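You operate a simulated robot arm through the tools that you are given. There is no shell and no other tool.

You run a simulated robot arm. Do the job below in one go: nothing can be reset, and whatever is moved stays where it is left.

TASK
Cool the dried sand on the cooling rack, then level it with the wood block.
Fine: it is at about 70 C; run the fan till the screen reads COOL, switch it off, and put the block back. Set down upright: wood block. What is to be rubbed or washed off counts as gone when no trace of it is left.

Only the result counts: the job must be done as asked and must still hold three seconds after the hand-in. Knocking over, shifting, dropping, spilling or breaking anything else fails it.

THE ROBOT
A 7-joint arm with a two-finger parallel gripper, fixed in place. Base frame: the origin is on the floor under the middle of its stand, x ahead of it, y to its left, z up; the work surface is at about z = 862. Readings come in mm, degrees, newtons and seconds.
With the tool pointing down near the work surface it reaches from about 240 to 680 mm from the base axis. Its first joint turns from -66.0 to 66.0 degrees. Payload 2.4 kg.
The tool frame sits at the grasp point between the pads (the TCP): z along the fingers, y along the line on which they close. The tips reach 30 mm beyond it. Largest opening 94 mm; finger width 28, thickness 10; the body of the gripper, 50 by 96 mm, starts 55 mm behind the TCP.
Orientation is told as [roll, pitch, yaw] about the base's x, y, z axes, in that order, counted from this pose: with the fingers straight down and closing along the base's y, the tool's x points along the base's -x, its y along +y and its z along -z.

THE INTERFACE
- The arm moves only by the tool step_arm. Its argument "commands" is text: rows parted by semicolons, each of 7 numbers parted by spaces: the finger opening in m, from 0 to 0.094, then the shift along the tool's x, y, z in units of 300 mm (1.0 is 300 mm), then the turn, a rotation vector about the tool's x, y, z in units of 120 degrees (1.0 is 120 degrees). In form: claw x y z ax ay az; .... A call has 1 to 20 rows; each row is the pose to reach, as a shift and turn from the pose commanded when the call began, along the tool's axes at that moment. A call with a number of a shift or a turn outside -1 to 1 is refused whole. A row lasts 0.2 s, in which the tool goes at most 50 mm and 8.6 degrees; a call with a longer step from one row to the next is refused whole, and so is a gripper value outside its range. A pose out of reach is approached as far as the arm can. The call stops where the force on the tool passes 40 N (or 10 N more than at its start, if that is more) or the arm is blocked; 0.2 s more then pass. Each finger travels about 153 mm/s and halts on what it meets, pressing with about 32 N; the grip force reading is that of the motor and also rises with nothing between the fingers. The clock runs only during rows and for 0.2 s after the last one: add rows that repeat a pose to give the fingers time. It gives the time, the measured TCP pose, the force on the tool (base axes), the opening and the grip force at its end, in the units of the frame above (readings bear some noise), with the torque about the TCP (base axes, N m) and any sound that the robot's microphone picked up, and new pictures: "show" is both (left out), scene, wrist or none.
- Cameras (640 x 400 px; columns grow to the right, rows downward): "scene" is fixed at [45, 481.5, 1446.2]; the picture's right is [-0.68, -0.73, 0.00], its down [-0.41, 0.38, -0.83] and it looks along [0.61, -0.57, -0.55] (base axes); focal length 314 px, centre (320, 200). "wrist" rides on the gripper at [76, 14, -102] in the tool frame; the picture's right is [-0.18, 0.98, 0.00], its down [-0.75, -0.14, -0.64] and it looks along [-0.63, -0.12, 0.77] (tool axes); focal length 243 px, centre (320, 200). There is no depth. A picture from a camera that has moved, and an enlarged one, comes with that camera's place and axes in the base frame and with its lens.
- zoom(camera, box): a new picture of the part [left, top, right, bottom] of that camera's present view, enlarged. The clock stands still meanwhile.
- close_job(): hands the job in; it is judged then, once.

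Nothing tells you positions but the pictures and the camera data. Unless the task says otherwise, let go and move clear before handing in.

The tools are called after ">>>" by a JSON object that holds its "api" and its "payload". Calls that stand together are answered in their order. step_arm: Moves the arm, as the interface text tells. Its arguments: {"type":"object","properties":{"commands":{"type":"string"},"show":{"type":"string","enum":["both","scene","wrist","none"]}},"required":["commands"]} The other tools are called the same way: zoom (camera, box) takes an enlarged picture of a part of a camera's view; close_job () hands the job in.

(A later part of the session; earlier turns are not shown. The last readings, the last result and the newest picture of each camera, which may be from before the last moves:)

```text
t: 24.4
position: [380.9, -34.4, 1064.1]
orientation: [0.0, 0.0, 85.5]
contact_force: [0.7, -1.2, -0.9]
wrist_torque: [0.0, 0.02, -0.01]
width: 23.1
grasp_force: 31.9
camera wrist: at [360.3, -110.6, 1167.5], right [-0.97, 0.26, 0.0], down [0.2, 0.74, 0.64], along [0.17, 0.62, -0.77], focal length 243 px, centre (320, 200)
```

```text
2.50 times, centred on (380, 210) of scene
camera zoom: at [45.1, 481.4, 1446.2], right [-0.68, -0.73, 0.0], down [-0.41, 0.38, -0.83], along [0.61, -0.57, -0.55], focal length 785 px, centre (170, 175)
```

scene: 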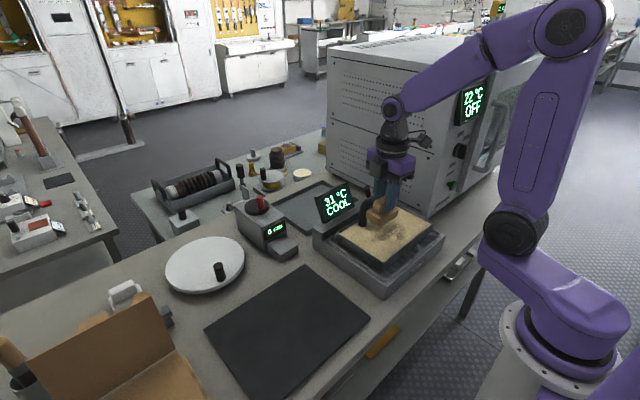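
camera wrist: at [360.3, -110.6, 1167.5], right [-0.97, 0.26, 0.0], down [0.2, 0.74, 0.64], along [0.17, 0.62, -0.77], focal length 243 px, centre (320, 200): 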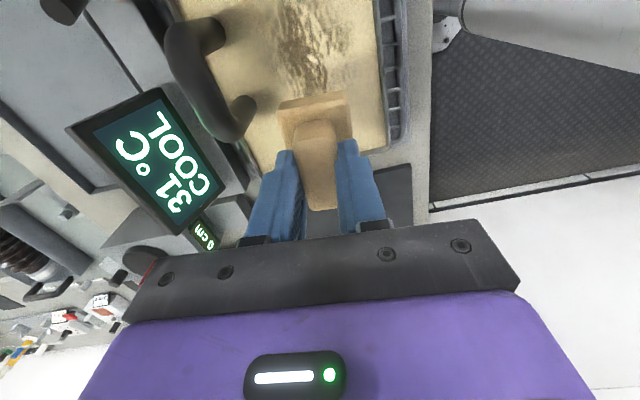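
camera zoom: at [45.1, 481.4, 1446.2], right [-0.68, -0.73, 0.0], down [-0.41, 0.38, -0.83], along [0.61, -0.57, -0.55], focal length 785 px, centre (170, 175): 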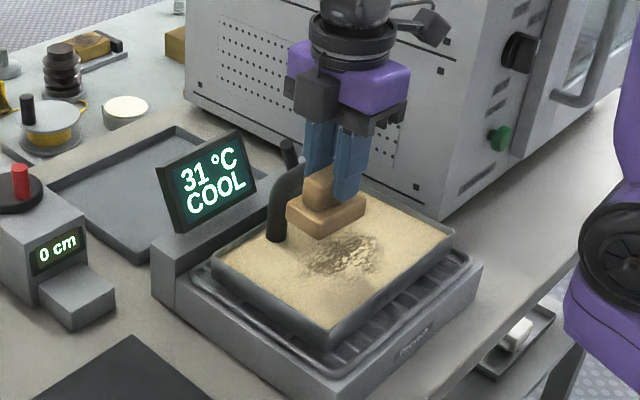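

The block is over the sand's +y part, clear of the pan handle. I'll lower to about 10 mm above the sand.

>>> {"api": "step_arm", "payload": {"commands": "0.0 0 0 0.08 0 0 0; 0.0 0 0 0.16 0 0 0; 0.0 0 0 0.2133 0 0 0; 0.0 0 0 0.2133 0 0 0"}}

>>> {"api": "zoom", "payload": {"camera": "scene", "box": [330, 160, 450, 280]}}

>>> {"api": "zoom", "payload": {"camera": "wrist", "box": [160, 0, 440, 220]}}

```text
t: 25.4
position: [381.2, -33.1, 998.6]
orientation: [-0.1, 0.0, 85.3]
contact_force: [0.9, -1.1, -0.5]
wrist_torque: [0.0, -0.02, 0.03]
width: 22.8
grasp_force: 31.7
camera wrist: at [361.6, -109.5, 1102.4], right [-0.96, 0.26, 0.0], down [0.2, 0.74, 0.64], along [0.17, 0.62, -0.77], focal length 243 px, centre (320, 200)
```

scene: 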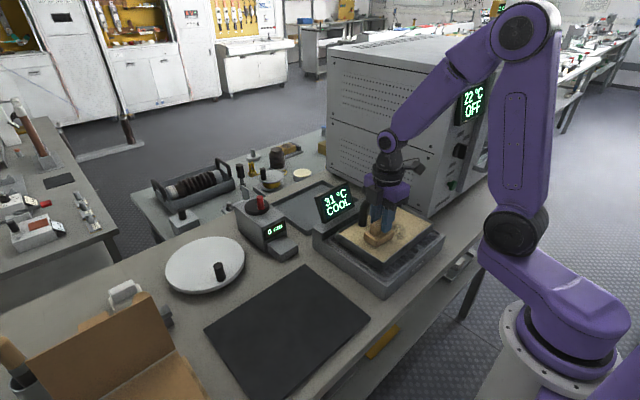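
wrist: 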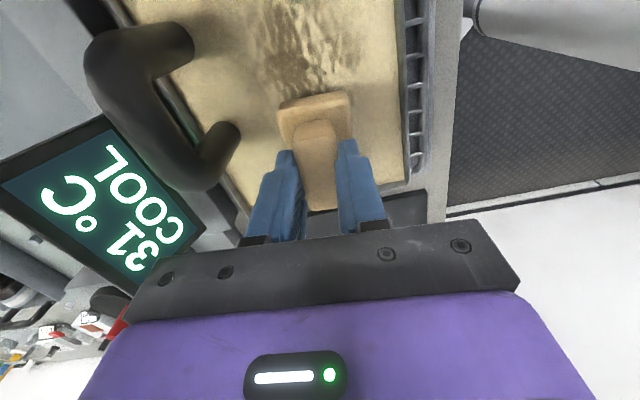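

```text
3.33 times, centred on (390, 220) of scene
camera zoom: at [45.1, 481.4, 1446.2], right [-0.68, -0.73, 0.0], down [-0.41, 0.38, -0.83], along [0.61, -0.57, -0.55], focal length 1047 px, centre (87, 133)
```

zoom: 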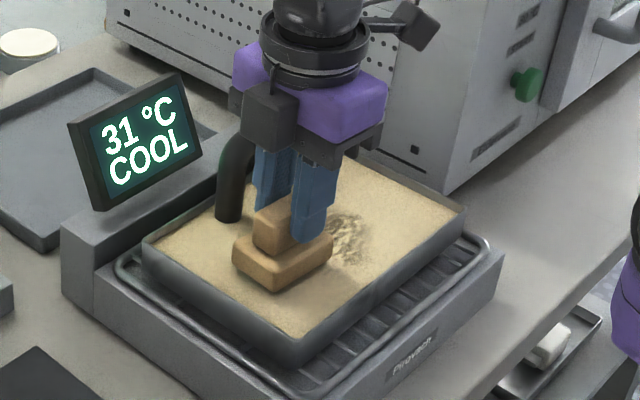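

```text
1.82 times, centred on (300, 110) of wrist
camera zoom: at [361.6, -109.5, 1102.4], right [-0.96, 0.26, 0.0], down [0.2, 0.74, 0.64], along [0.17, 0.62, -0.77], focal length 441 px, centre (356, 364)
```

zoom: 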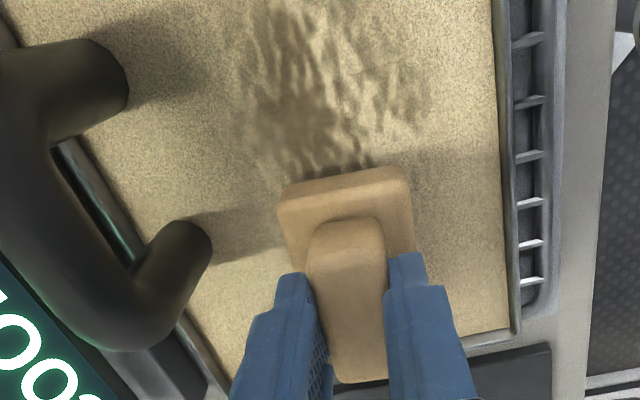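

Good clearance all round. I'll step down in small increments, watching for the touch on the sand.

>>> {"api": "step_arm", "payload": {"commands": "0.0 0 0 0.0067 0 0 0; 0.0 0 0 0.0133 0 0 0; 0.0 0 0 0.0133 0 0 0", "show": "none"}}

```text
t: 26.2
position: [380.4, -33.3, 994.9]
orientation: [-0.1, 0.0, 85.4]
contact_force: [0.4, 0.8, -0.3]
wrist_torque: [0.0, -0.02, 0.0]
width: 22.8
grasp_force: 31.5
```

No contact yet at TCP z about 995; I'll continue down in small steps.

>>> {"api": "step_arm", "payload": {"commands": "0.0 0 0 0.005 0 0 0; 0.0 0 0 0.01 0 0 0; 0.0 0 0 0.01 0 0 0", "show": "none"}}

```text
t: 27.0
position: [381.3, -32.3, 992.4]
orientation: [-0.1, 0.0, 85.4]
contact_force: [-3.2, -4.4, 14.9]
wrist_torque: [-0.2, 0.15, 0.02]
width: 23.1
grasp_force: 32.7
```

Touched the sand at TCP z about 992.5 with about 15 N. I'll sweep slowly toward -y across the middle of the patch.

>>> {"api": "step_arm", "payload": {"commands": "0.0 0.0332 -0.0027 0 0 0 0; 0.0 0.0664 -0.0053 0 0 0 0; 0.0 0.0997 -0.008 0 0 0 0; 0.0 0.1329 -0.0107 0 0 0 0; 0.0 0.1661 -0.0134 0 0 0 0; 0.0 0.1993 -0.016 0 0 0 0; 0.0 0.2326 -0.0187 0 0 0 0; 0.0 0.2658 -0.0214 0 0 0 0; 0.0 0.2824 -0.0227 0 0 0 0; 0.0 0.2824 -0.0227 0 0 0 0"}}

>>> {"api": "zoom", "payload": {"camera": "scene", "box": [330, 160, 450, 280]}}

>>> {"api": "zoom", "payload": {"camera": "wrist", "box": [160, 0, 440, 220]}}

```text
t: 29.2
position: [380.0, -117.5, 992.9]
orientation: [0.0, 0.0, 85.4]
contact_force: [-1.1, 5.0, 13.5]
wrist_torque: [0.04, 0.09, -0.05]
width: 23.1
grasp_force: 32.0
camera wrist: at [359.7, -194.0, 1095.4], right [-0.96, 0.26, 0.0], down [0.2, 0.74, 0.64], along [0.17, 0.62, -0.77], focal length 243 px, centre (320, 200)
```

scene: 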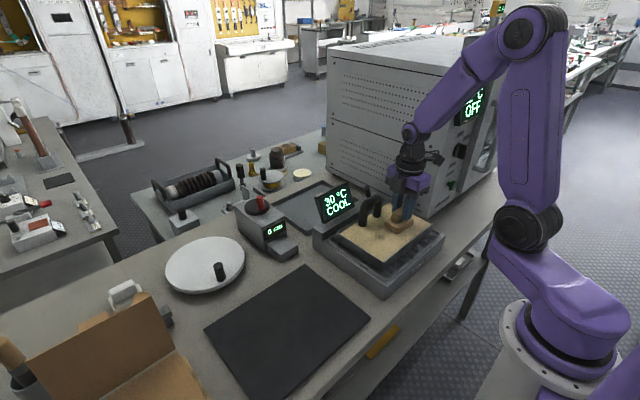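
wrist: 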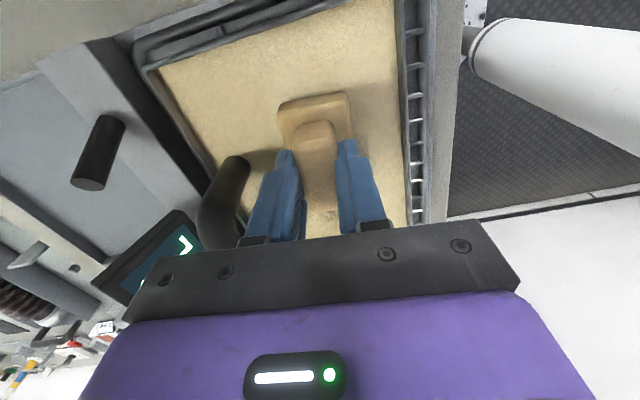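

```text
3.33 times, centred on (390, 220) of scene
camera zoom: at [44.9, 481.7, 1446.1], right [-0.68, -0.73, 0.0], down [-0.41, 0.38, -0.83], along [0.61, -0.57, -0.55], focal length 1047 px, centre (87, 133)
```

zoom: 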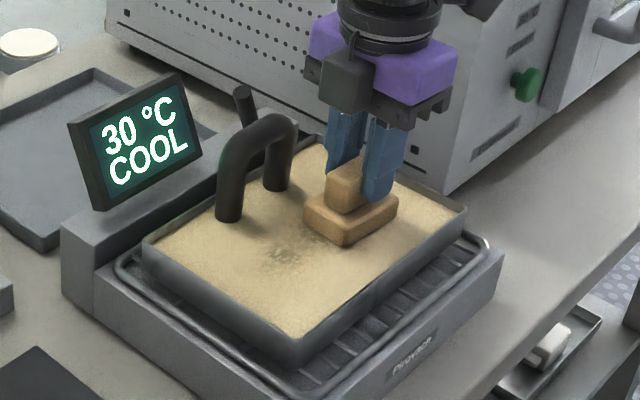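

```text
1.82 times, centred on (300, 110) of wrist
camera zoom: at [359.7, -194.0, 1095.4], right [-0.96, 0.26, 0.0], down [0.2, 0.74, 0.64], along [0.17, 0.62, -0.77], focal length 441 px, centre (356, 364)
```

zoom: 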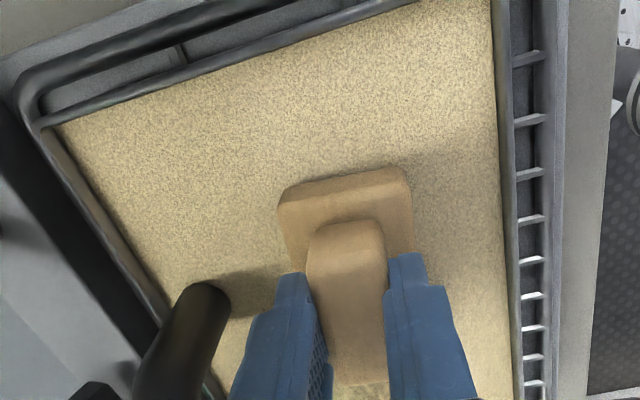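

The sweep levels the patch well; faint traces remain around (388, -57). I'll keep contact and sweep back over a neighbouring lane.

>>> {"api": "step_arm", "payload": {"commands": "0.0 0.0021 0.0266 0 0 0 0; 0.0 0.0043 0.0532 0 0 0 0; 0.0 -0.0373 0.0565 0 0 0 0; 0.0 -0.0788 0.0598 0 0 0 0; 0.0 -0.1203 0.0632 0 0 0 0; 0.0 -0.1619 0.0665 0 0 0 0; 0.0 -0.2034 0.0699 0 0 0 0; 0.0 -0.2449 0.0732 0 0 0 0; 0.0 -0.2865 0.0766 0 0 0 0; 0.0 -0.328 0.0799 0 0 0 0; 0.0 -0.3307 0.0467 0 0 0 0; 0.0 -0.3333 0.0134 0 0 0 0; 0.0 -0.336 -0.0198 0 0 0 0; 0.0 -0.336 -0.0198 0 0 0 0"}}

>>> {"api": "zoom", "payload": {"camera": "scene", "box": [330, 160, 450, 280]}}

>>> {"api": "zoom", "payload": {"camera": "wrist", "box": [160, 0, 440, 220]}}

```text
t: 32.2
position: [393.6, -18.2, 991.7]
orientation: [0.1, 0.0, 85.4]
contact_force: [-4.1, 0.7, 7.0]
wrist_torque: [-0.03, 0.08, -0.04]
width: 23.1
grasp_force: 32.6
camera wrist: at [374.2, -94.4, 1095.2], right [-0.96, 0.26, 0.0], down [0.2, 0.74, 0.64], along [0.17, 0.62, -0.77], focal length 243 px, centre (320, 200)
```

scene: 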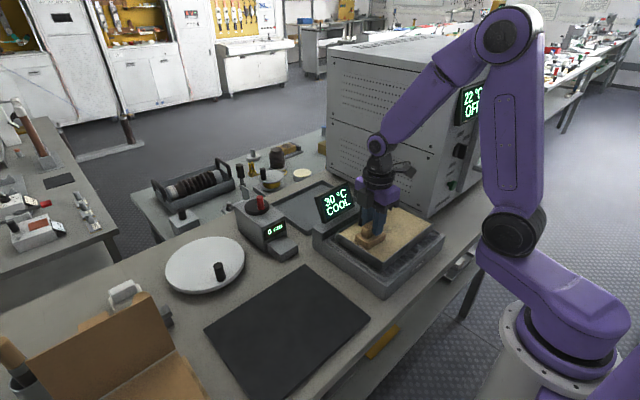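
wrist: 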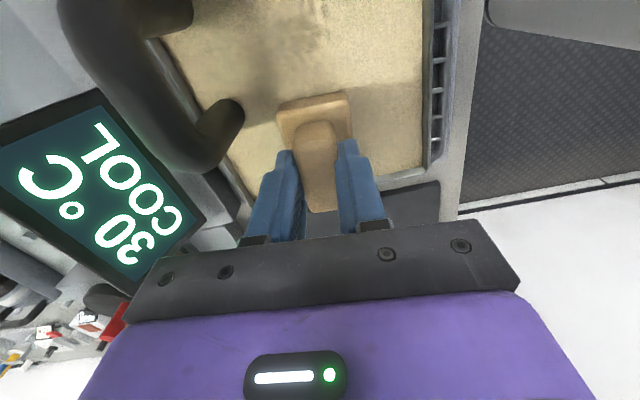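

```text
3.33 times, centred on (390, 220) of scene
camera zoom: at [44.9, 481.5, 1446.2], right [-0.68, -0.73, 0.0], down [-0.41, 0.38, -0.83], along [0.61, -0.57, -0.55], focal length 1047 px, centre (87, 133)
```

zoom: 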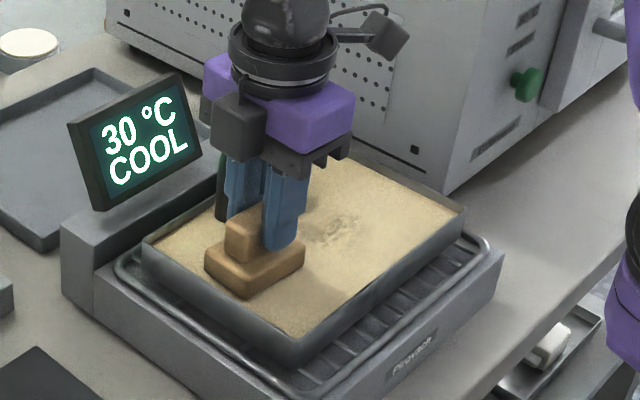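

```text
1.82 times, centred on (300, 110) of wrist
camera zoom: at [374.2, -94.4, 1095.2], right [-0.96, 0.26, 0.0], down [0.2, 0.74, 0.64], along [0.17, 0.62, -0.77], focal length 441 px, centre (356, 364)
```

zoom: 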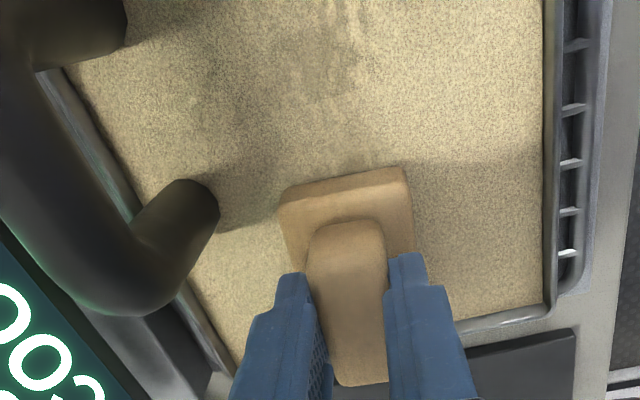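

Only faint traces remain nearer the handle side. I'll sweep two more lanes at x about 395 and 403, still clear of the handle posts.

>>> {"api": "step_arm", "payload": {"commands": "0.0 0.0415 -0.0033 0.001 0 0 0; 0.0 0.0831 -0.0067 0.001 0 0 0; 0.0 0.1246 -0.01 0.001 0 0 0; 0.0 0.1661 -0.0134 0.001 0 0 0; 0.0 0.2077 -0.0167 0.001 0 0 0; 0.0 0.2492 -0.02 0.001 0 0 0; 0.0 0.2907 -0.0234 0.001 0 0 0; 0.0 0.3323 -0.0267 0.001 0 0 0; 0.0 0.3301 -0.0533 0.001 0 0 0; 0.0 0.2886 -0.05 0.001 0 0 0; 0.0 0.247 -0.0466 0.001 0 0 0; 0.0 0.2055 -0.0433 0.001 0 0 0; 0.0 0.164 -0.0399 0.001 0 0 0; 0.0 0.1225 -0.0366 0.001 0 0 0; 0.0 0.0809 -0.0333 0.001 0 0 0; 0.0 0.0394 -0.0299 0.001 0 0 0; 0.0 -0.0021 -0.0266 0.001 0 0 0; 0.0 -0.0021 -0.0266 0.001 0 0 0"}}

>>> {"api": "zoom", "payload": {"camera": "scene", "box": [330, 160, 450, 280]}}

>>> {"api": "zoom", "payload": {"camera": "wrist", "box": [160, 0, 440, 220]}}

```text
t: 36.0
position: [405.3, -19.6, 992.2]
orientation: [0.0, 0.1, 85.4]
contact_force: [-0.5, -0.7, -0.7]
wrist_torque: [0.0, -0.01, 0.02]
width: 22.9
grasp_force: 32.7
camera wrist: at [384.1, -94.7, 1096.1], right [-0.96, 0.26, 0.0], down [0.2, 0.74, 0.64], along [0.17, 0.62, -0.77], focal length 243 px, centre (320, 200)
```

scene: 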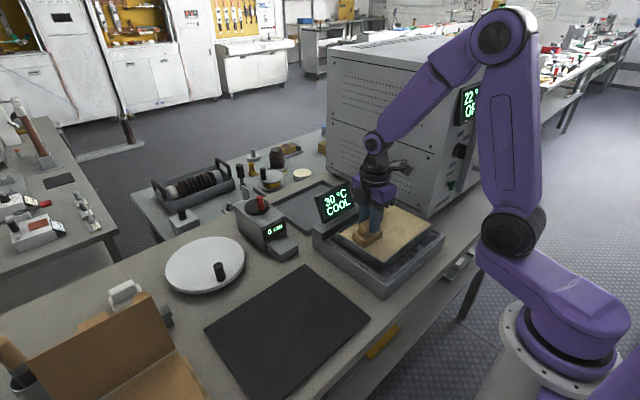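
wrist: 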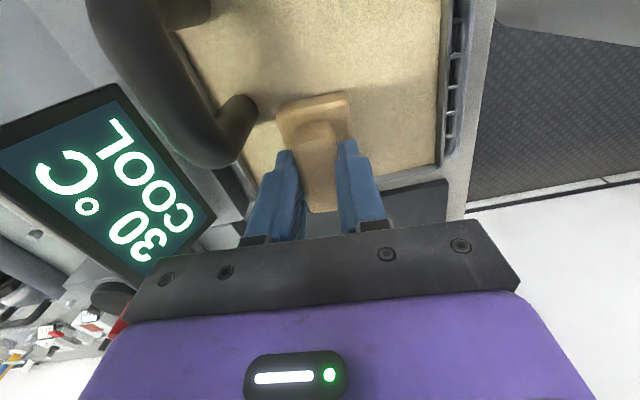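

```text
3.33 times, centred on (390, 220) of scene
camera zoom: at [45.0, 481.5, 1446.2], right [-0.68, -0.73, 0.0], down [-0.41, 0.38, -0.83], along [0.61, -0.57, -0.55], focal length 1047 px, centre (87, 133)
```

zoom: 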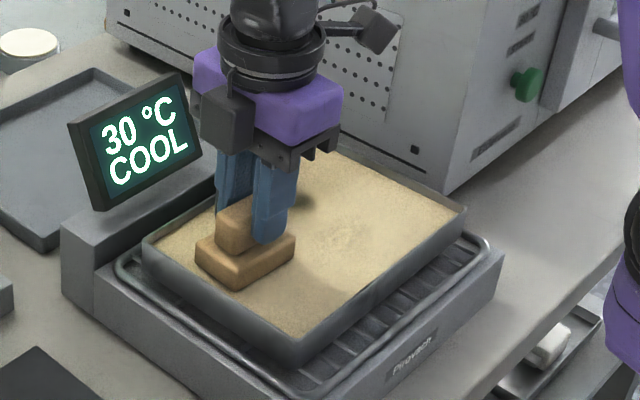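

```text
1.82 times, centred on (300, 110) of wrist
camera zoom: at [384.1, -94.7, 1096.1], right [-0.96, 0.26, 0.0], down [0.2, 0.74, 0.64], along [0.17, 0.62, -0.77], focal length 441 px, centre (356, 364)
```

zoom: 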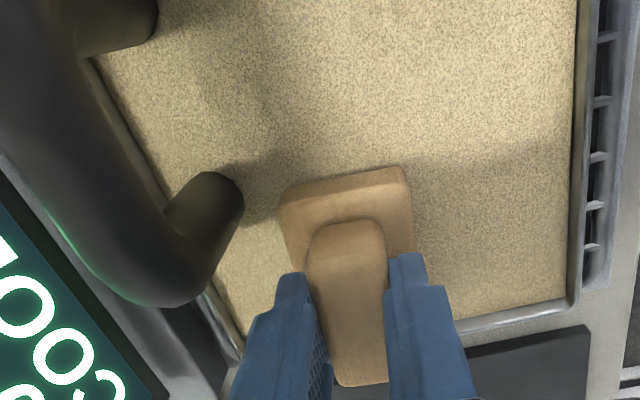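

Nearly all gone; the contact has gone light and a faint trace remains near (375, -100). I'll press down about a millimetre at a time to regain contact, then go over that area again.

>>> {"api": "step_arm", "payload": {"commands": "0.0 0.0 0.0332 0.0 0 0 0; 0.0 0.0 0.0332 0.0033 0 0 0; 0.0 0.0 0.0332 0.0033 0 0 0", "show": "none"}}

```text
t: 36.8
position: [394.7, -18.2, 991.5]
orientation: [0.0, 0.1, 85.4]
contact_force: [-2.4, -0.4, 12.1]
wrist_torque: [0.06, 0.14, 0.0]
width: 22.9
grasp_force: 31.6
```

Contact is back at 12 N. I'll run a serpentine over the remaining area.

>>> {"api": "step_arm", "payload": {"commands": "0.0 0.0293 0.0311 0 0 0 0; 0.0 0.0691 0.0279 0 0 0 0; 0.0 0.109 0.0247 0 0 0 0; 0.0 0.1489 0.0215 0 0 0 0; 0.0 0.1887 0.0183 0 0 0 0; 0.0 0.2286 0.015 0 0 0 0; 0.0 0.2685 0.0118 0 0 0 0; 0.0 0.3084 0.0086 0 0 0 0; 0.0 0.3482 0.0054 0 0 0 0; 0.0 0.3682 0.0038 0 0 0 0; 0.0 0.3714 0.0437 0 0 0 0; 0.0 0.3315 0.0469 0 0 0 0; 0.0 0.2916 0.0501 0 0 0 0; 0.0 0.2518 0.0533 0 0 0 0; 0.0 0.2119 0.0565 0 0 0 0; 0.0 0.172 0.0597 0 0 0 0; 0.0 0.1321 0.0629 0 0 0 0; 0.0 0.1321 0.0629 0 0 0 0"}}

>>> {"api": "zoom", "payload": {"camera": "scene", "box": [330, 160, 450, 280]}}

>>> {"api": "zoom", "payload": {"camera": "wrist", "box": [160, 0, 440, 220]}}

```text
t: 40.6
position: [371.4, -55.3, 992.4]
orientation: [0.0, 0.0, 85.3]
contact_force: [-1.0, -0.4, -0.3]
wrist_torque: [0.03, 0.01, 0.01]
width: 22.8
grasp_force: 32.0
camera wrist: at [350.6, -131.3, 1096.2], right [-0.96, 0.26, 0.0], down [0.2, 0.74, 0.64], along [0.17, 0.62, -0.77], focal length 243 px, centre (320, 200)
```

scene: 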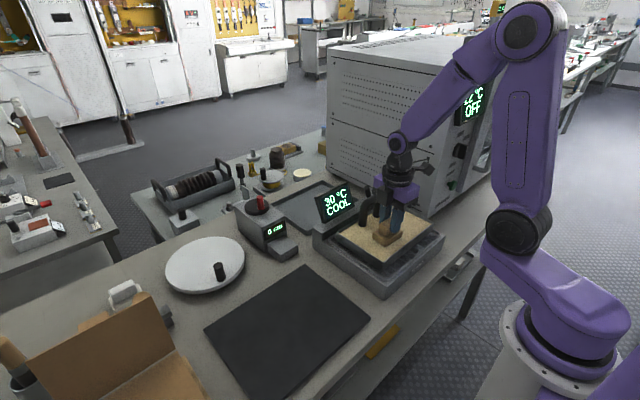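
wrist: 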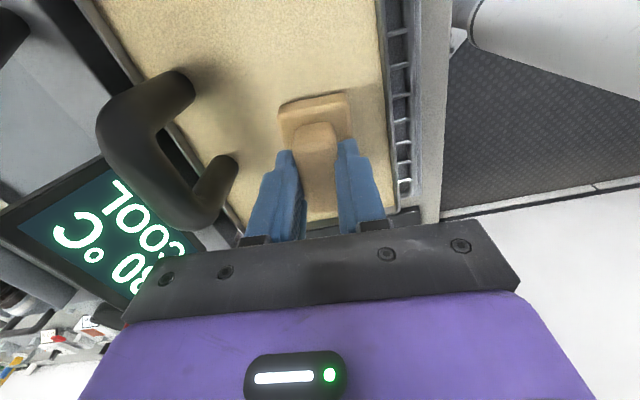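

```text
3.33 times, centred on (390, 220) of scene
camera zoom: at [45.0, 481.5, 1446.2], right [-0.68, -0.73, 0.0], down [-0.41, 0.38, -0.83], along [0.61, -0.57, -0.55], focal length 1047 px, centre (87, 133)
```

zoom: 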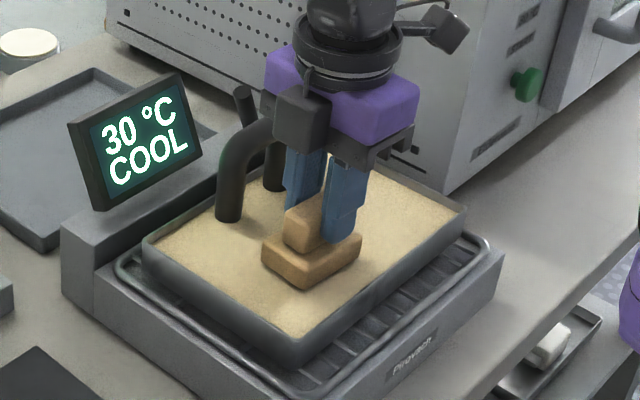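

```text
1.82 times, centred on (300, 110) of wrist
camera zoom: at [350.6, -131.3, 1096.2], right [-0.96, 0.26, 0.0], down [0.2, 0.74, 0.64], along [0.17, 0.62, -0.77], focal length 441 px, centre (356, 364)
```

zoom: 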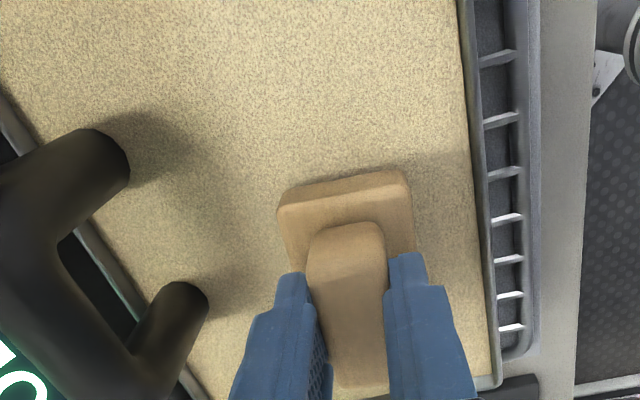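

The sand looks even now. I'll lift the block and step aside to inspect the whole surface.

>>> {"api": "step_arm", "payload": {"commands": "0.0 0 0 -0.05 0 0 0; 0.0 0 0 -0.15 0 0 0; 0.0 0 0 -0.25 0 0 0; 0.0 -0.15 0 -0.28 0 0 0; 0.0 -0.3 0 -0.28 0 0 0; 0.0 -0.45 0 -0.28 0 0 0; 0.0 -0.6 0 -0.28 0 0 0; 0.0 -0.6 0 -0.28 0 0 0"}}

>>> {"api": "zoom", "payload": {"camera": "scene", "box": [330, 180, 450, 280]}}

>>> {"api": "zoom", "payload": {"camera": "scene", "box": [350, 200, 430, 260]}}

```text
t: 42.4
position: [388.1, 127.1, 1073.9]
orientation: [0.0, 0.0, 85.3]
contact_force: [-0.1, -0.3, 0.0]
wrist_torque: [0.01, 0.01, -0.01]
width: 23.2
grasp_force: 31.7
camera wrist: at [367.7, 51.1, 1178.1], right [-0.96, 0.26, 0.0], down [0.2, 0.74, 0.64], along [0.17, 0.62, -0.77], focal length 243 px, centre (320, 200)
```

scene: 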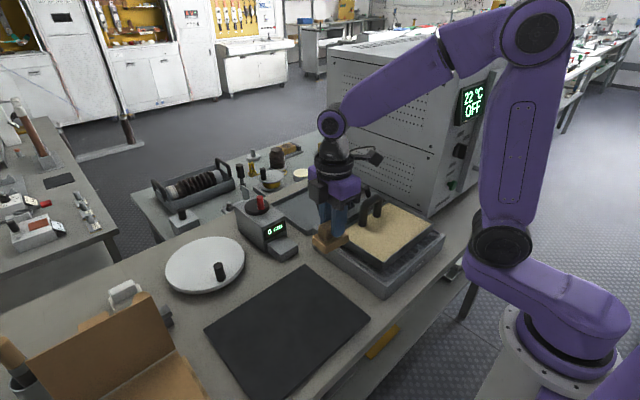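
wrist: 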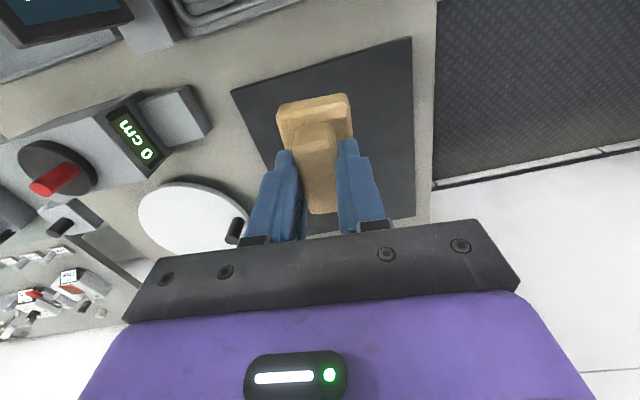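

```text
4.00 times, centred on (390, 230) of scene
camera zoom: at [45.0, 481.5, 1446.2], right [-0.68, -0.73, 0.0], down [-0.41, 0.38, -0.83], along [0.61, -0.57, -0.55], focal length 1256 px, centre (40, 80)
```

zoom: 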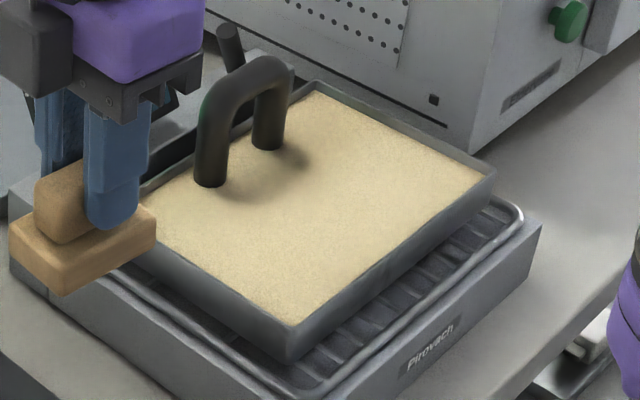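

```text
6.67 times, centred on (390, 230) of scene
camera zoom: at [45.0, 481.5, 1446.2], right [-0.68, -0.73, 0.0], down [-0.41, 0.38, -0.83], along [0.61, -0.57, -0.55], focal length 2094 px, centre (-147, 0)
```

zoom: 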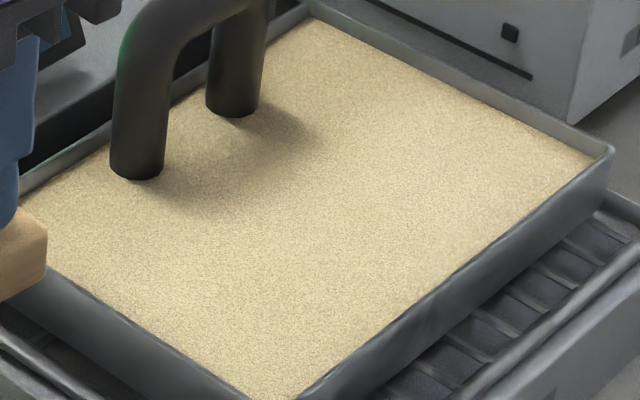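

No trace is visible in the scene view. I'll take a closer look from above with the wrist camera to be sure.

>>> {"api": "step_arm", "payload": {"commands": "0.0 0.1048 -0.0031 -0.0507 0 0 0; 0.0 0.2095 -0.0062 -0.1013 0 0 0; 0.0 0.3143 -0.0092 -0.152 0 0 0; 0.0 0.419 -0.0123 -0.2026 0 0 0; 0.0 0.5238 -0.0154 -0.2533 0 0 0; 0.0 0.5238 -0.0154 -0.2533 0 0 0", "show": "wrist"}}

>>> {"api": "zoom", "payload": {"camera": "wrist", "box": [200, 0, 420, 138]}}

>>> {"api": "zoom", "payload": {"camera": "wrist", "box": [250, 0, 370, 100]}}

```text
t: 43.8
position: [377.5, -33.5, 1152.0]
orientation: [-0.1, 0.0, 85.5]
contact_force: [-0.8, -0.1, 0.2]
wrist_torque: [0.03, -0.03, -0.02]
width: 22.9
grasp_force: 32.7
camera wrist: at [356.8, -109.4, 1256.4], right [-0.96, 0.26, 0.0], down [0.2, 0.74, 0.64], along [0.17, 0.62, -0.77], focal length 243 px, centre (320, 200)
```

wrist: 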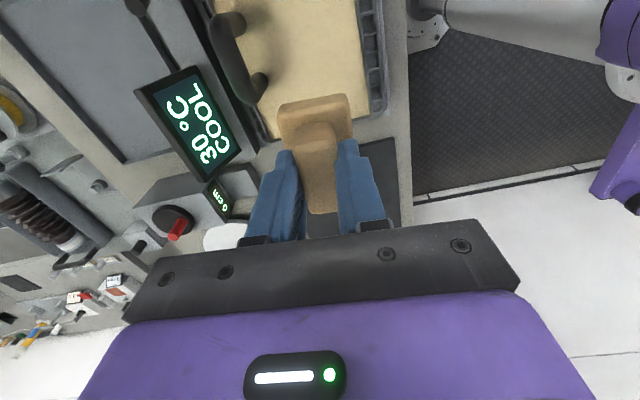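

```text
2.90 times, centred on (310, 69) of wrist
camera zoom: at [356.8, -109.4, 1256.4], right [-0.96, 0.26, 0.0], down [0.2, 0.74, 0.64], along [0.17, 0.62, -0.77], focal length 703 px, centre (349, 580)
```

zoom: 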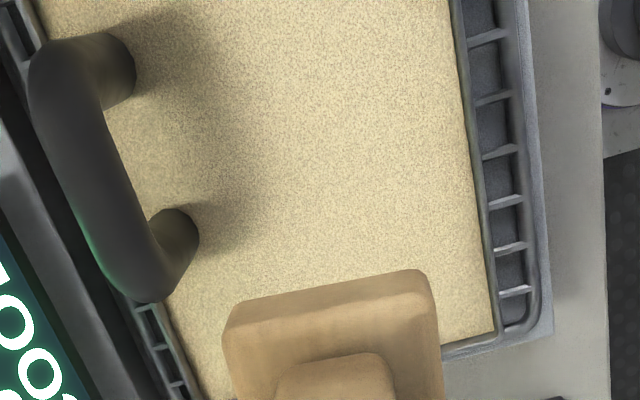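

```text
4.00 times, centred on (310, 50) of wrist
camera zoom: at [356.8, -109.4, 1256.4], right [-0.96, 0.26, 0.0], down [0.2, 0.74, 0.64], along [0.17, 0.62, -0.77], focal length 970 px, centre (360, 800)
```

zoom: 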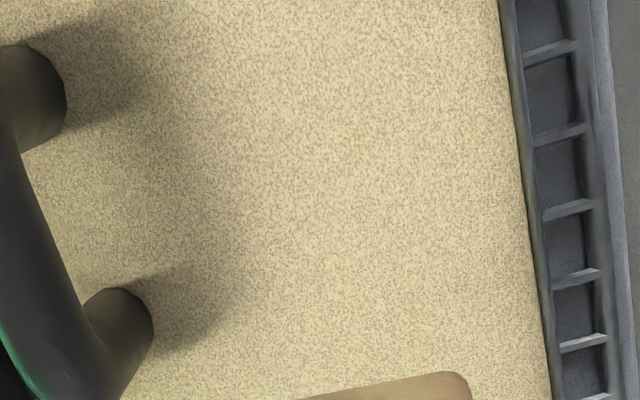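

The surface looks uniform, apart from the handle's shadow. To be sure nothing faint remains, I'll make one more gentle full pass, so I'll go back down to just above the sand.

>>> {"api": "step_arm", "payload": {"commands": "0.0 -0.0134 -0.0708 0.1 0 0 0; 0.0 -0.0134 -0.0708 0.24 0 0 0; 0.0 -0.0134 -0.0708 0.38 0 0 0; 0.0 -0.0134 -0.0708 0.48 0 0 0; 0.0 -0.0134 -0.0708 0.525 0 0 0; 0.0 -0.0134 -0.0708 0.53 0 0 0; 0.0 -0.0134 -0.0708 0.53 0 0 0", "show": "scene"}}

```text
t: 45.4
position: [399.2, -31.1, 991.9]
orientation: [0.0, 0.0, 85.3]
contact_force: [0.2, -0.9, -1.1]
wrist_torque: [0.0, -0.01, 0.01]
width: 22.8
grasp_force: 32.2
```

scene: 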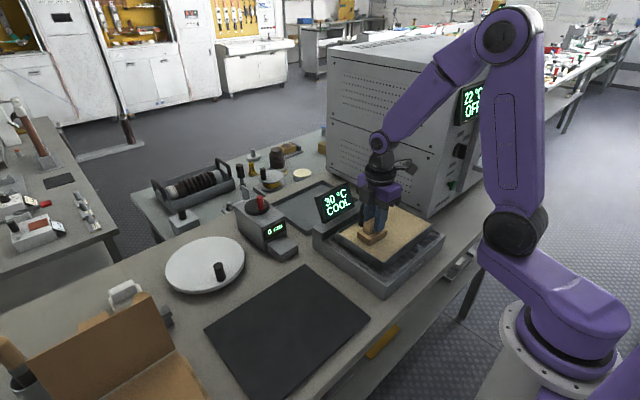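

Just above the sand, no contact yet. I'll step down in millimetres until it touches.

>>> {"api": "step_arm", "payload": {"commands": "0.0 0 0 0.0033 0 0 0; 0.0 0 0 0.0033 0 0 0", "show": "none"}}

```text
t: 46.0
position: [399.2, -30.5, 990.9]
orientation: [0.1, 0.0, 85.3]
contact_force: [0.6, 0.1, -0.3]
wrist_torque: [-0.02, -0.02, 0.0]
width: 22.8
grasp_force: 31.8
```

>>> {"api": "step_arm", "payload": {"commands": "0.0 0 0 0.0027 0 0 0; 0.0 0 0 0.0027 0 0 0", "show": "none"}}

```text
t: 46.6
position: [399.8, -30.6, 990.4]
orientation: [-0.1, 0.0, 85.4]
contact_force: [-4.2, -1.4, 19.7]
wrist_torque: [-0.27, 0.24, 0.0]
width: 22.7
grasp_force: 31.9
```

Contact at about 20 N. I'll run the final pass over the lanes at x about 400 and 380.

>>> {"api": "step_arm", "payload": {"commands": "0.0 0.0366 -0.0029 0 0 0 0; 0.0 0.0731 -0.0059 0 0 0 0; 0.0 0.1097 -0.0088 0 0 0 0; 0.0 0.1462 -0.0118 0 0 0 0; 0.0 0.1828 -0.0147 0 0 0 0; 0.0 0.2193 -0.0176 0 0 0 0; 0.0 0.2559 -0.0206 0 0 0 0; 0.0 0.2924 -0.0235 0 0 0 0; 0.0 0.2951 0.0097 0 0 0 0; 0.0 0.2977 0.0429 0 0 0 0; 0.0 0.2611 0.0458 0 0 0 0; 0.0 0.2246 0.0488 0 0 0 0; 0.0 0.188 0.0517 0 0 0 0; 0.0 0.1515 0.0547 0 0 0 0; 0.0 0.1149 0.0576 0 0 0 0; 0.0 0.0784 0.0605 0 0 0 0; 0.0 0.0418 0.0635 0 0 0 0; 0.0 0.0053 0.0664 0 0 0 0", "show": "scene"}}

```text
t: 50.4
position: [379.5, -29.9, 990.7]
orientation: [0.0, 0.0, 85.2]
contact_force: [1.0, -5.3, 12.8]
wrist_torque: [-0.18, -0.09, -0.05]
width: 23.1
grasp_force: 31.7
```

scene: 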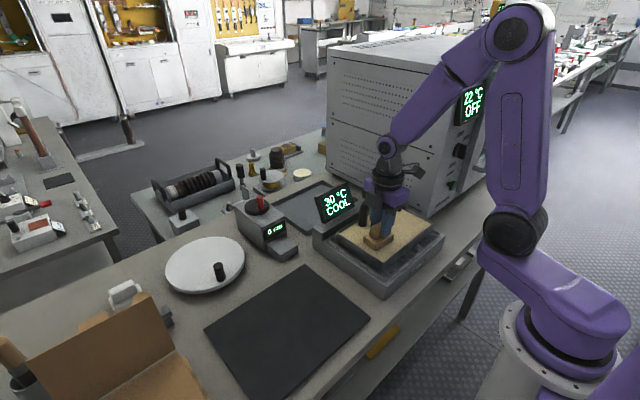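

Contact held at about 13 N. Now the last lane at x about 362, then I'll lift.

>>> {"api": "step_arm", "payload": {"commands": "0.0 0.0024 0.0299 0 0 0 0; 0.0 0.0048 0.0598 0 0 0 0; 0.0 0.0414 0.0569 0 0 0 0; 0.0 0.0779 0.0539 0 0 0 0; 0.0 0.1145 0.051 0 0 0 0; 0.0 0.151 0.048 0 0 0 0; 0.0 0.1876 0.0451 0 0 0 0; 0.0 0.2241 0.0422 0 0 0 0; 0.0 0.2607 0.0392 0 0 0 0; 0.0 0.2972 0.0363 0 0 0 0; 0.0 0.2972 0.0363 -0.02 0 0 0; 0.0 0.2972 0.0363 -0.12 0 0 0; 0.0 0.2972 0.0363 -0.26 0 0 0; 0.0 0.2972 0.0363 -0.26 0 0 0"}}

>>> {"api": "zoom", "payload": {"camera": "wrist", "box": [160, 0, 440, 180]}}

>>> {"api": "zoom", "payload": {"camera": "scene", "box": [330, 160, 450, 280]}}

```text
t: 53.4
position: [362.6, -121.3, 1070.5]
orientation: [-0.1, 0.0, 85.4]
contact_force: [-0.7, -0.1, -1.2]
wrist_torque: [-0.01, 0.03, 0.02]
width: 23.0
grasp_force: 32.1
camera wrist: at [342.8, -197.3, 1173.6], right [-0.96, 0.26, 0.0], down [0.2, 0.74, 0.64], along [0.17, 0.62, -0.77], focal length 243 px, centre (320, 200)
```

scene: 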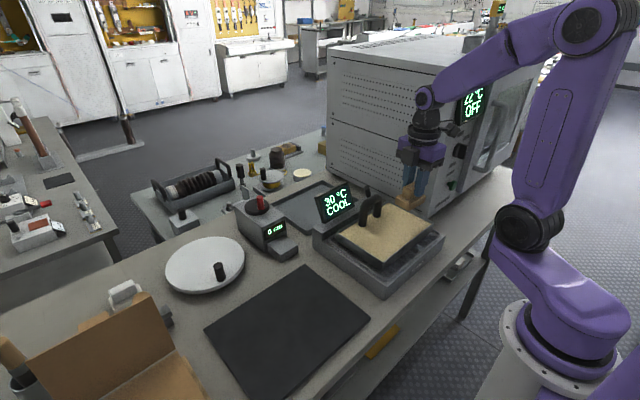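
wrist: 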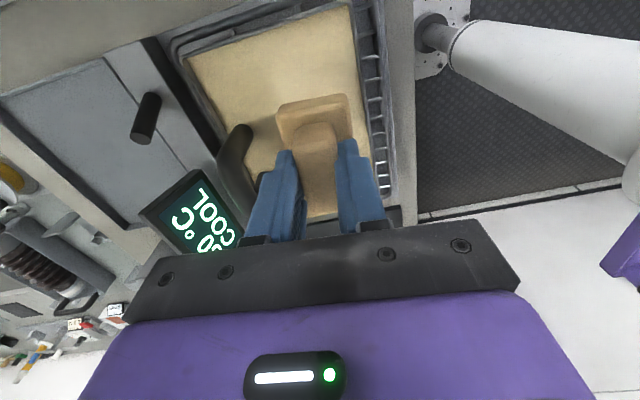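

```text
2.22 times, centred on (300, 90) of wrist
camera zoom: at [342.8, -197.3, 1173.6], right [-0.96, 0.26, 0.0], down [0.2, 0.74, 0.64], along [0.17, 0.62, -0.77], focal length 539 px, centre (364, 444)
```

zoom: 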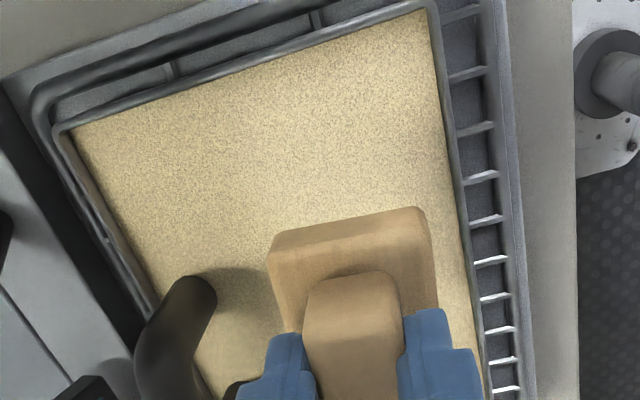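

```text
3.33 times, centred on (390, 220) of scene
camera zoom: at [45.0, 481.4, 1446.2], right [-0.68, -0.73, 0.0], down [-0.41, 0.38, -0.83], along [0.61, -0.57, -0.55], focal length 1047 px, centre (87, 133)
```

zoom: 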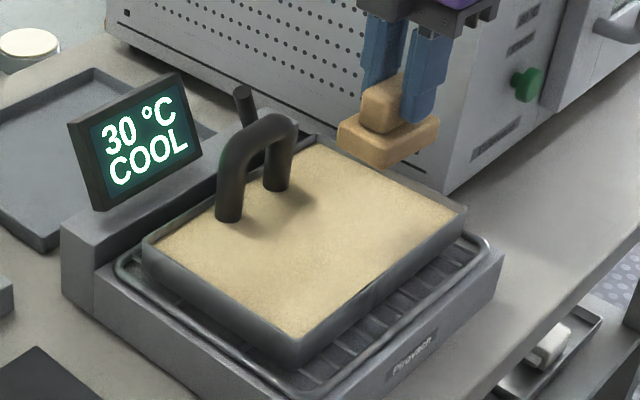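

The sand is level with no trace left, and the screen stays at 30 °C COOL. I'll carry the block back to its place on the mat.

>>> {"api": "step_arm", "payload": {"commands": "0.0 -0.1334 0.004 0 0 0 0; 0.0 -0.2669 0.0081 0 0 0 0; 0.0 -0.4003 0.0121 0 0 0 0; 0.0 -0.5337 0.0162 0 0 0 0; 0.0 -0.6671 0.0202 0 0 0 0; 0.0 -0.8006 0.0243 0 0 0 0; 0.0 -0.934 0.0283 0 0 0 0; 0.0 -0.934 0.0283 0 0 0 0", "show": "scene"}}

```text
t: 55.2
position: [377.8, 164.1, 1070.1]
orientation: [0.0, 0.0, 85.4]
contact_force: [0.3, 0.1, -0.9]
wrist_torque: [-0.01, -0.02, -0.02]
width: 23.1
grasp_force: 32.0
```

scene: 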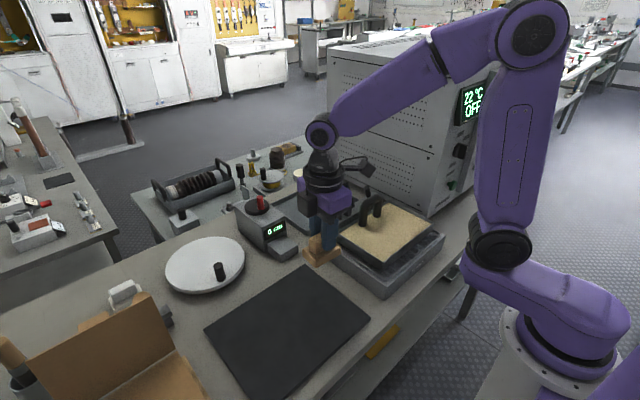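

>>> {"api": "step_arm", "payload": {"commands": "0.0 -0.1439 -0.0118 0 0 0 0; 0.0 -0.2878 -0.0237 0 0 0 0; 0.0 -0.2878 -0.0237 0.14 0 0 0; 0.0 -0.2878 -0.0237 0.28 0 0 0; 0.0 -0.2878 -0.0237 0.4 0 0 0; 0.0 -0.2878 -0.0237 0.45 0 0 0; 0.0 -0.2878 -0.0237 0.465 0 0 0; 0.0 -0.2878 -0.0237 0.465 0 0 0"}}

>>> {"api": "zoom", "payload": {"camera": "scene", "box": [240, 250, 340, 350]}}

```text
t: 57.0
position: [387.3, 246.4, 928.9]
orientation: [0.0, 0.0, 85.5]
contact_force: [0.0, -0.2, -0.3]
wrist_torque: [0.02, -0.01, -0.03]
width: 23.1
grasp_force: 32.2
camera wrist: at [366.6, 169.8, 1031.7], right [-0.96, 0.26, 0.0], down [0.2, 0.74, 0.64], along [0.17, 0.62, -0.77], focal length 243 px, centre (320, 200)
```

scene: 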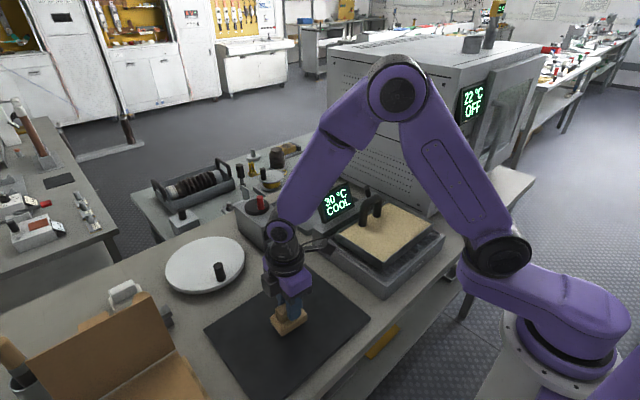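
wrist: 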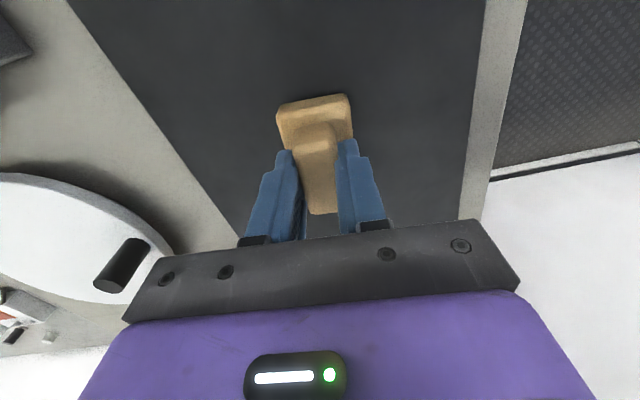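

```text
4.00 times, centred on (290, 300) of scene
camera zoom: at [45.1, 481.5, 1446.2], right [-0.68, -0.73, 0.0], down [-0.41, 0.38, -0.83], along [0.61, -0.57, -0.55], focal length 1256 px, centre (440, -200)
```

zoom: 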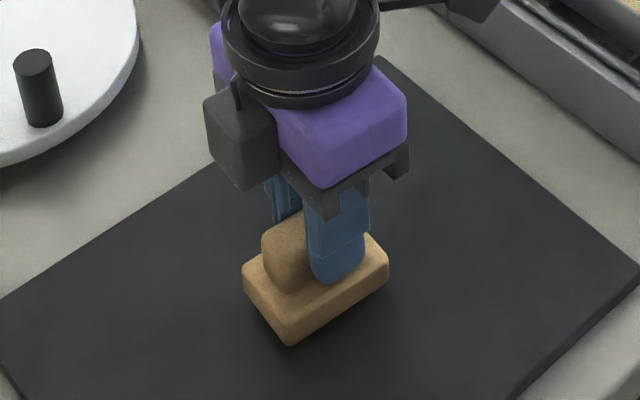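

The block is right over its old spot, a few millimetres up. I'll lower it slowly until it touches.

>>> {"api": "step_arm", "payload": {"commands": "0.0 0 0 0.0083 0 0 0; 0.0 0 0 0.0167 0 0 0; 0.0 0 0 0.0167 0 0 0", "show": "none"}}

```text
t: 57.8
position: [389.1, 245.6, 924.1]
orientation: [0.0, 0.0, 85.4]
contact_force: [0.2, 0.5, -0.7]
wrist_torque: [0.0, -0.01, 0.02]
width: 23.0
grasp_force: 32.2
```

>>> {"api": "step_arm", "payload": {"commands": "0.0 0 0 0.0033 0 0 0; 0.0 0 0 0.005 0 0 0; 0.0 0 0 0.005 0 0 0", "show": "none"}}

```text
t: 58.6
position: [389.3, 244.7, 922.7]
orientation: [0.0, 0.0, 85.4]
contact_force: [-0.7, -1.1, -1.5]
wrist_torque: [-0.01, -0.03, 0.02]
width: 22.9
grasp_force: 32.7
```

No contact yet at z about 923. I'll keep going down a millimetre at a time.

>>> {"api": "step_arm", "payload": {"commands": "0.0 0 0 0.0033 0 0 0; 0.0 0 0 0.0033 0 0 0", "show": "none"}}

```text
t: 59.2
position: [388.1, 245.6, 921.5]
orientation: [-0.1, 0.0, 85.4]
contact_force: [-0.3, -2.9, 7.9]
wrist_torque: [-0.21, 0.0, -0.02]
width: 23.0
grasp_force: 31.7
```

The block touches the mat at about 8 N. I'll open the fingers gently and let go.

>>> {"api": "step_arm", "payload": {"commands": "0.024 0 0 0 0 0 0; 0.027 0 0 0 0 0 0; 0.034 0 0 0 0 0 0; 0.05 0 0 0 0 0 0; 0.075 0 0 0 0 0 0; 0.09 0 0 0 0 0 0; 0.09 0 0 0 0 0 0"}}

>>> {"api": "zoom", "payload": {"camera": "scene", "box": [240, 250, 340, 350]}}

>>> {"api": "zoom", "payload": {"camera": "wrist", "box": [220, 60, 430, 220]}}

```text
t: 60.8
position: [387.9, 245.7, 921.3]
orientation: [0.0, 0.0, 85.5]
contact_force: [-0.2, 0.0, 0.7]
wrist_torque: [0.0, 0.01, -0.01]
width: 90.0
grasp_force: 0.2
camera wrist: at [367.6, 169.8, 1024.4], right [-0.96, 0.26, 0.0], down [0.2, 0.74, 0.64], along [0.17, 0.62, -0.77], focal length 243 px, centre (320, 200)
```

scene: 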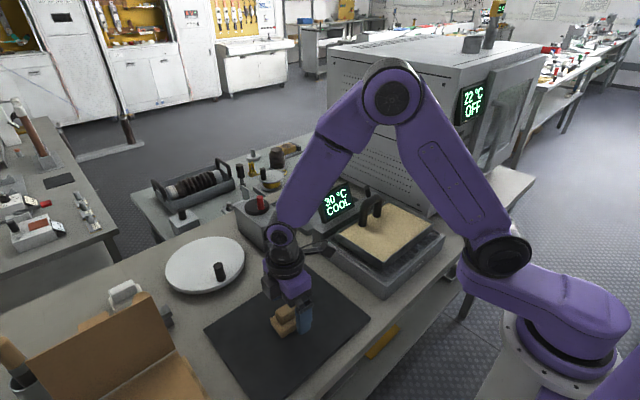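
wrist: 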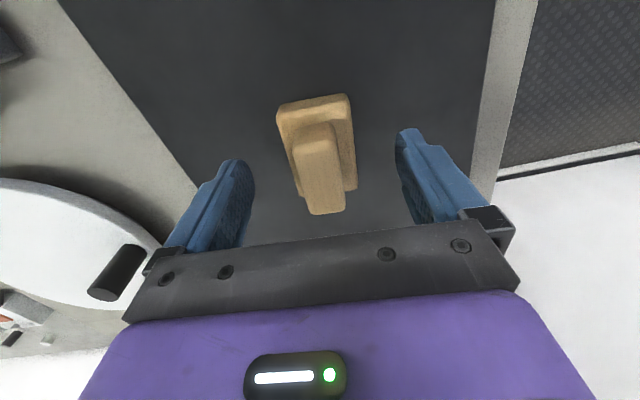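

```text
4.00 times, centred on (290, 300) of scene
camera zoom: at [45.0, 481.5, 1446.2], right [-0.68, -0.73, 0.0], down [-0.41, 0.38, -0.83], along [0.61, -0.57, -0.55], focal length 1256 px, centre (440, -200)
```

zoom: 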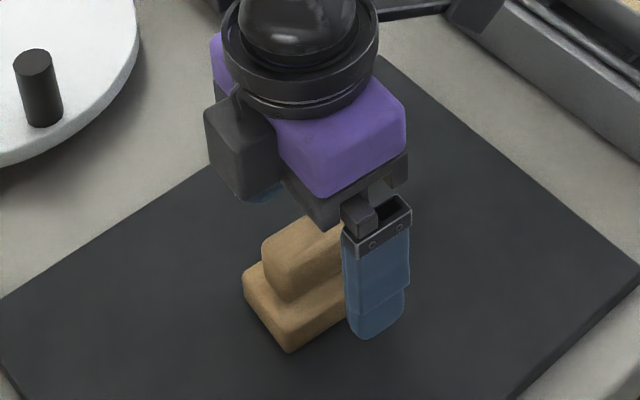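

```text
2.50 times, centred on (325, 140) of wrist
camera zoom: at [367.6, 169.8, 1024.4], right [-0.96, 0.26, 0.0], down [0.2, 0.74, 0.64], along [0.17, 0.62, -0.77], focal length 606 px, centre (308, 350)
```

zoom: 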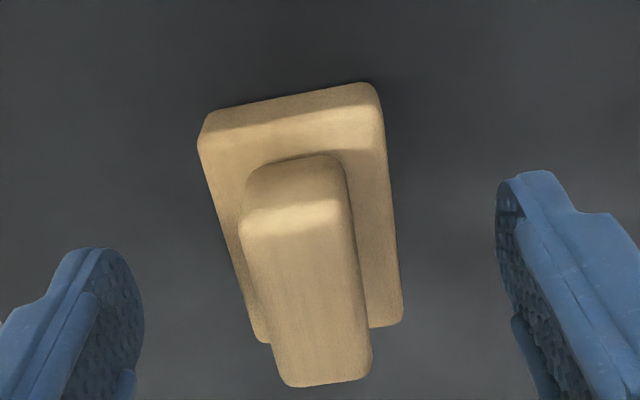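

The block stands upright at its old place. I'll rise straight up to clear it and check the whole scene.

>>> {"api": "step_arm", "payload": {"commands": "0.094 0 0 -0.08 0 0 0; 0.094 0 0 -0.2 0 0 0; 0.094 0 0 -0.35 0 0 0; 0.094 0 0 -0.5 0 0 0; 0.094 0.15 0 -0.6 0 0 0; 0.094 0.3 0 -0.7 0 0 0; 0.094 0.3 0 -0.7 0 0 0"}}

>>> {"api": "zoom", "payload": {"camera": "scene", "box": [200, 260, 380, 400]}}

>>> {"api": "zoom", "payload": {"camera": "scene", "box": [220, 160, 460, 310]}}

```text
refused: row 5 steps farther than a row can; nothing moved
```

```text
2.86 times, centred on (290, 330) of scene
camera zoom: at [45.0, 481.5, 1446.2], right [-0.68, -0.73, 0.0], down [-0.41, 0.38, -0.83], along [0.61, -0.57, -0.55], focal length 897 px, centre (406, -171)
```

zoom: 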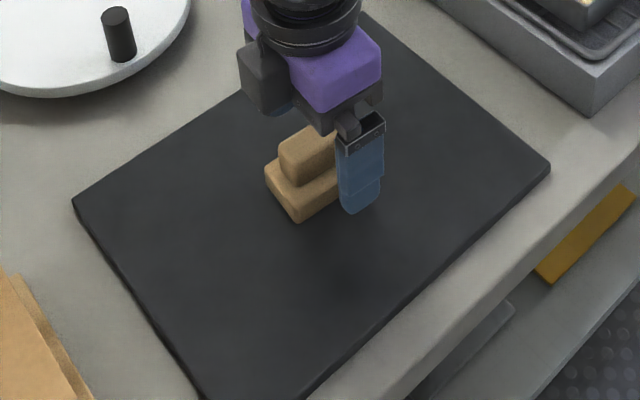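

```text
2.67 times, centred on (340, 235) of scene
camera zoom: at [45.0, 481.5, 1446.2], right [-0.68, -0.73, 0.0], down [-0.41, 0.38, -0.83], along [0.61, -0.57, -0.55], focal length 838 px, centre (267, 107)
```

zoom: 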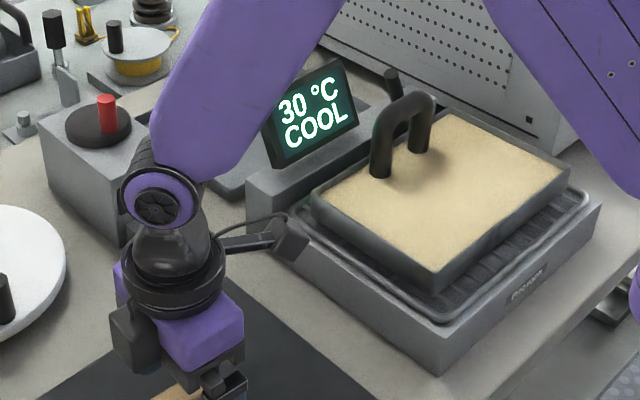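

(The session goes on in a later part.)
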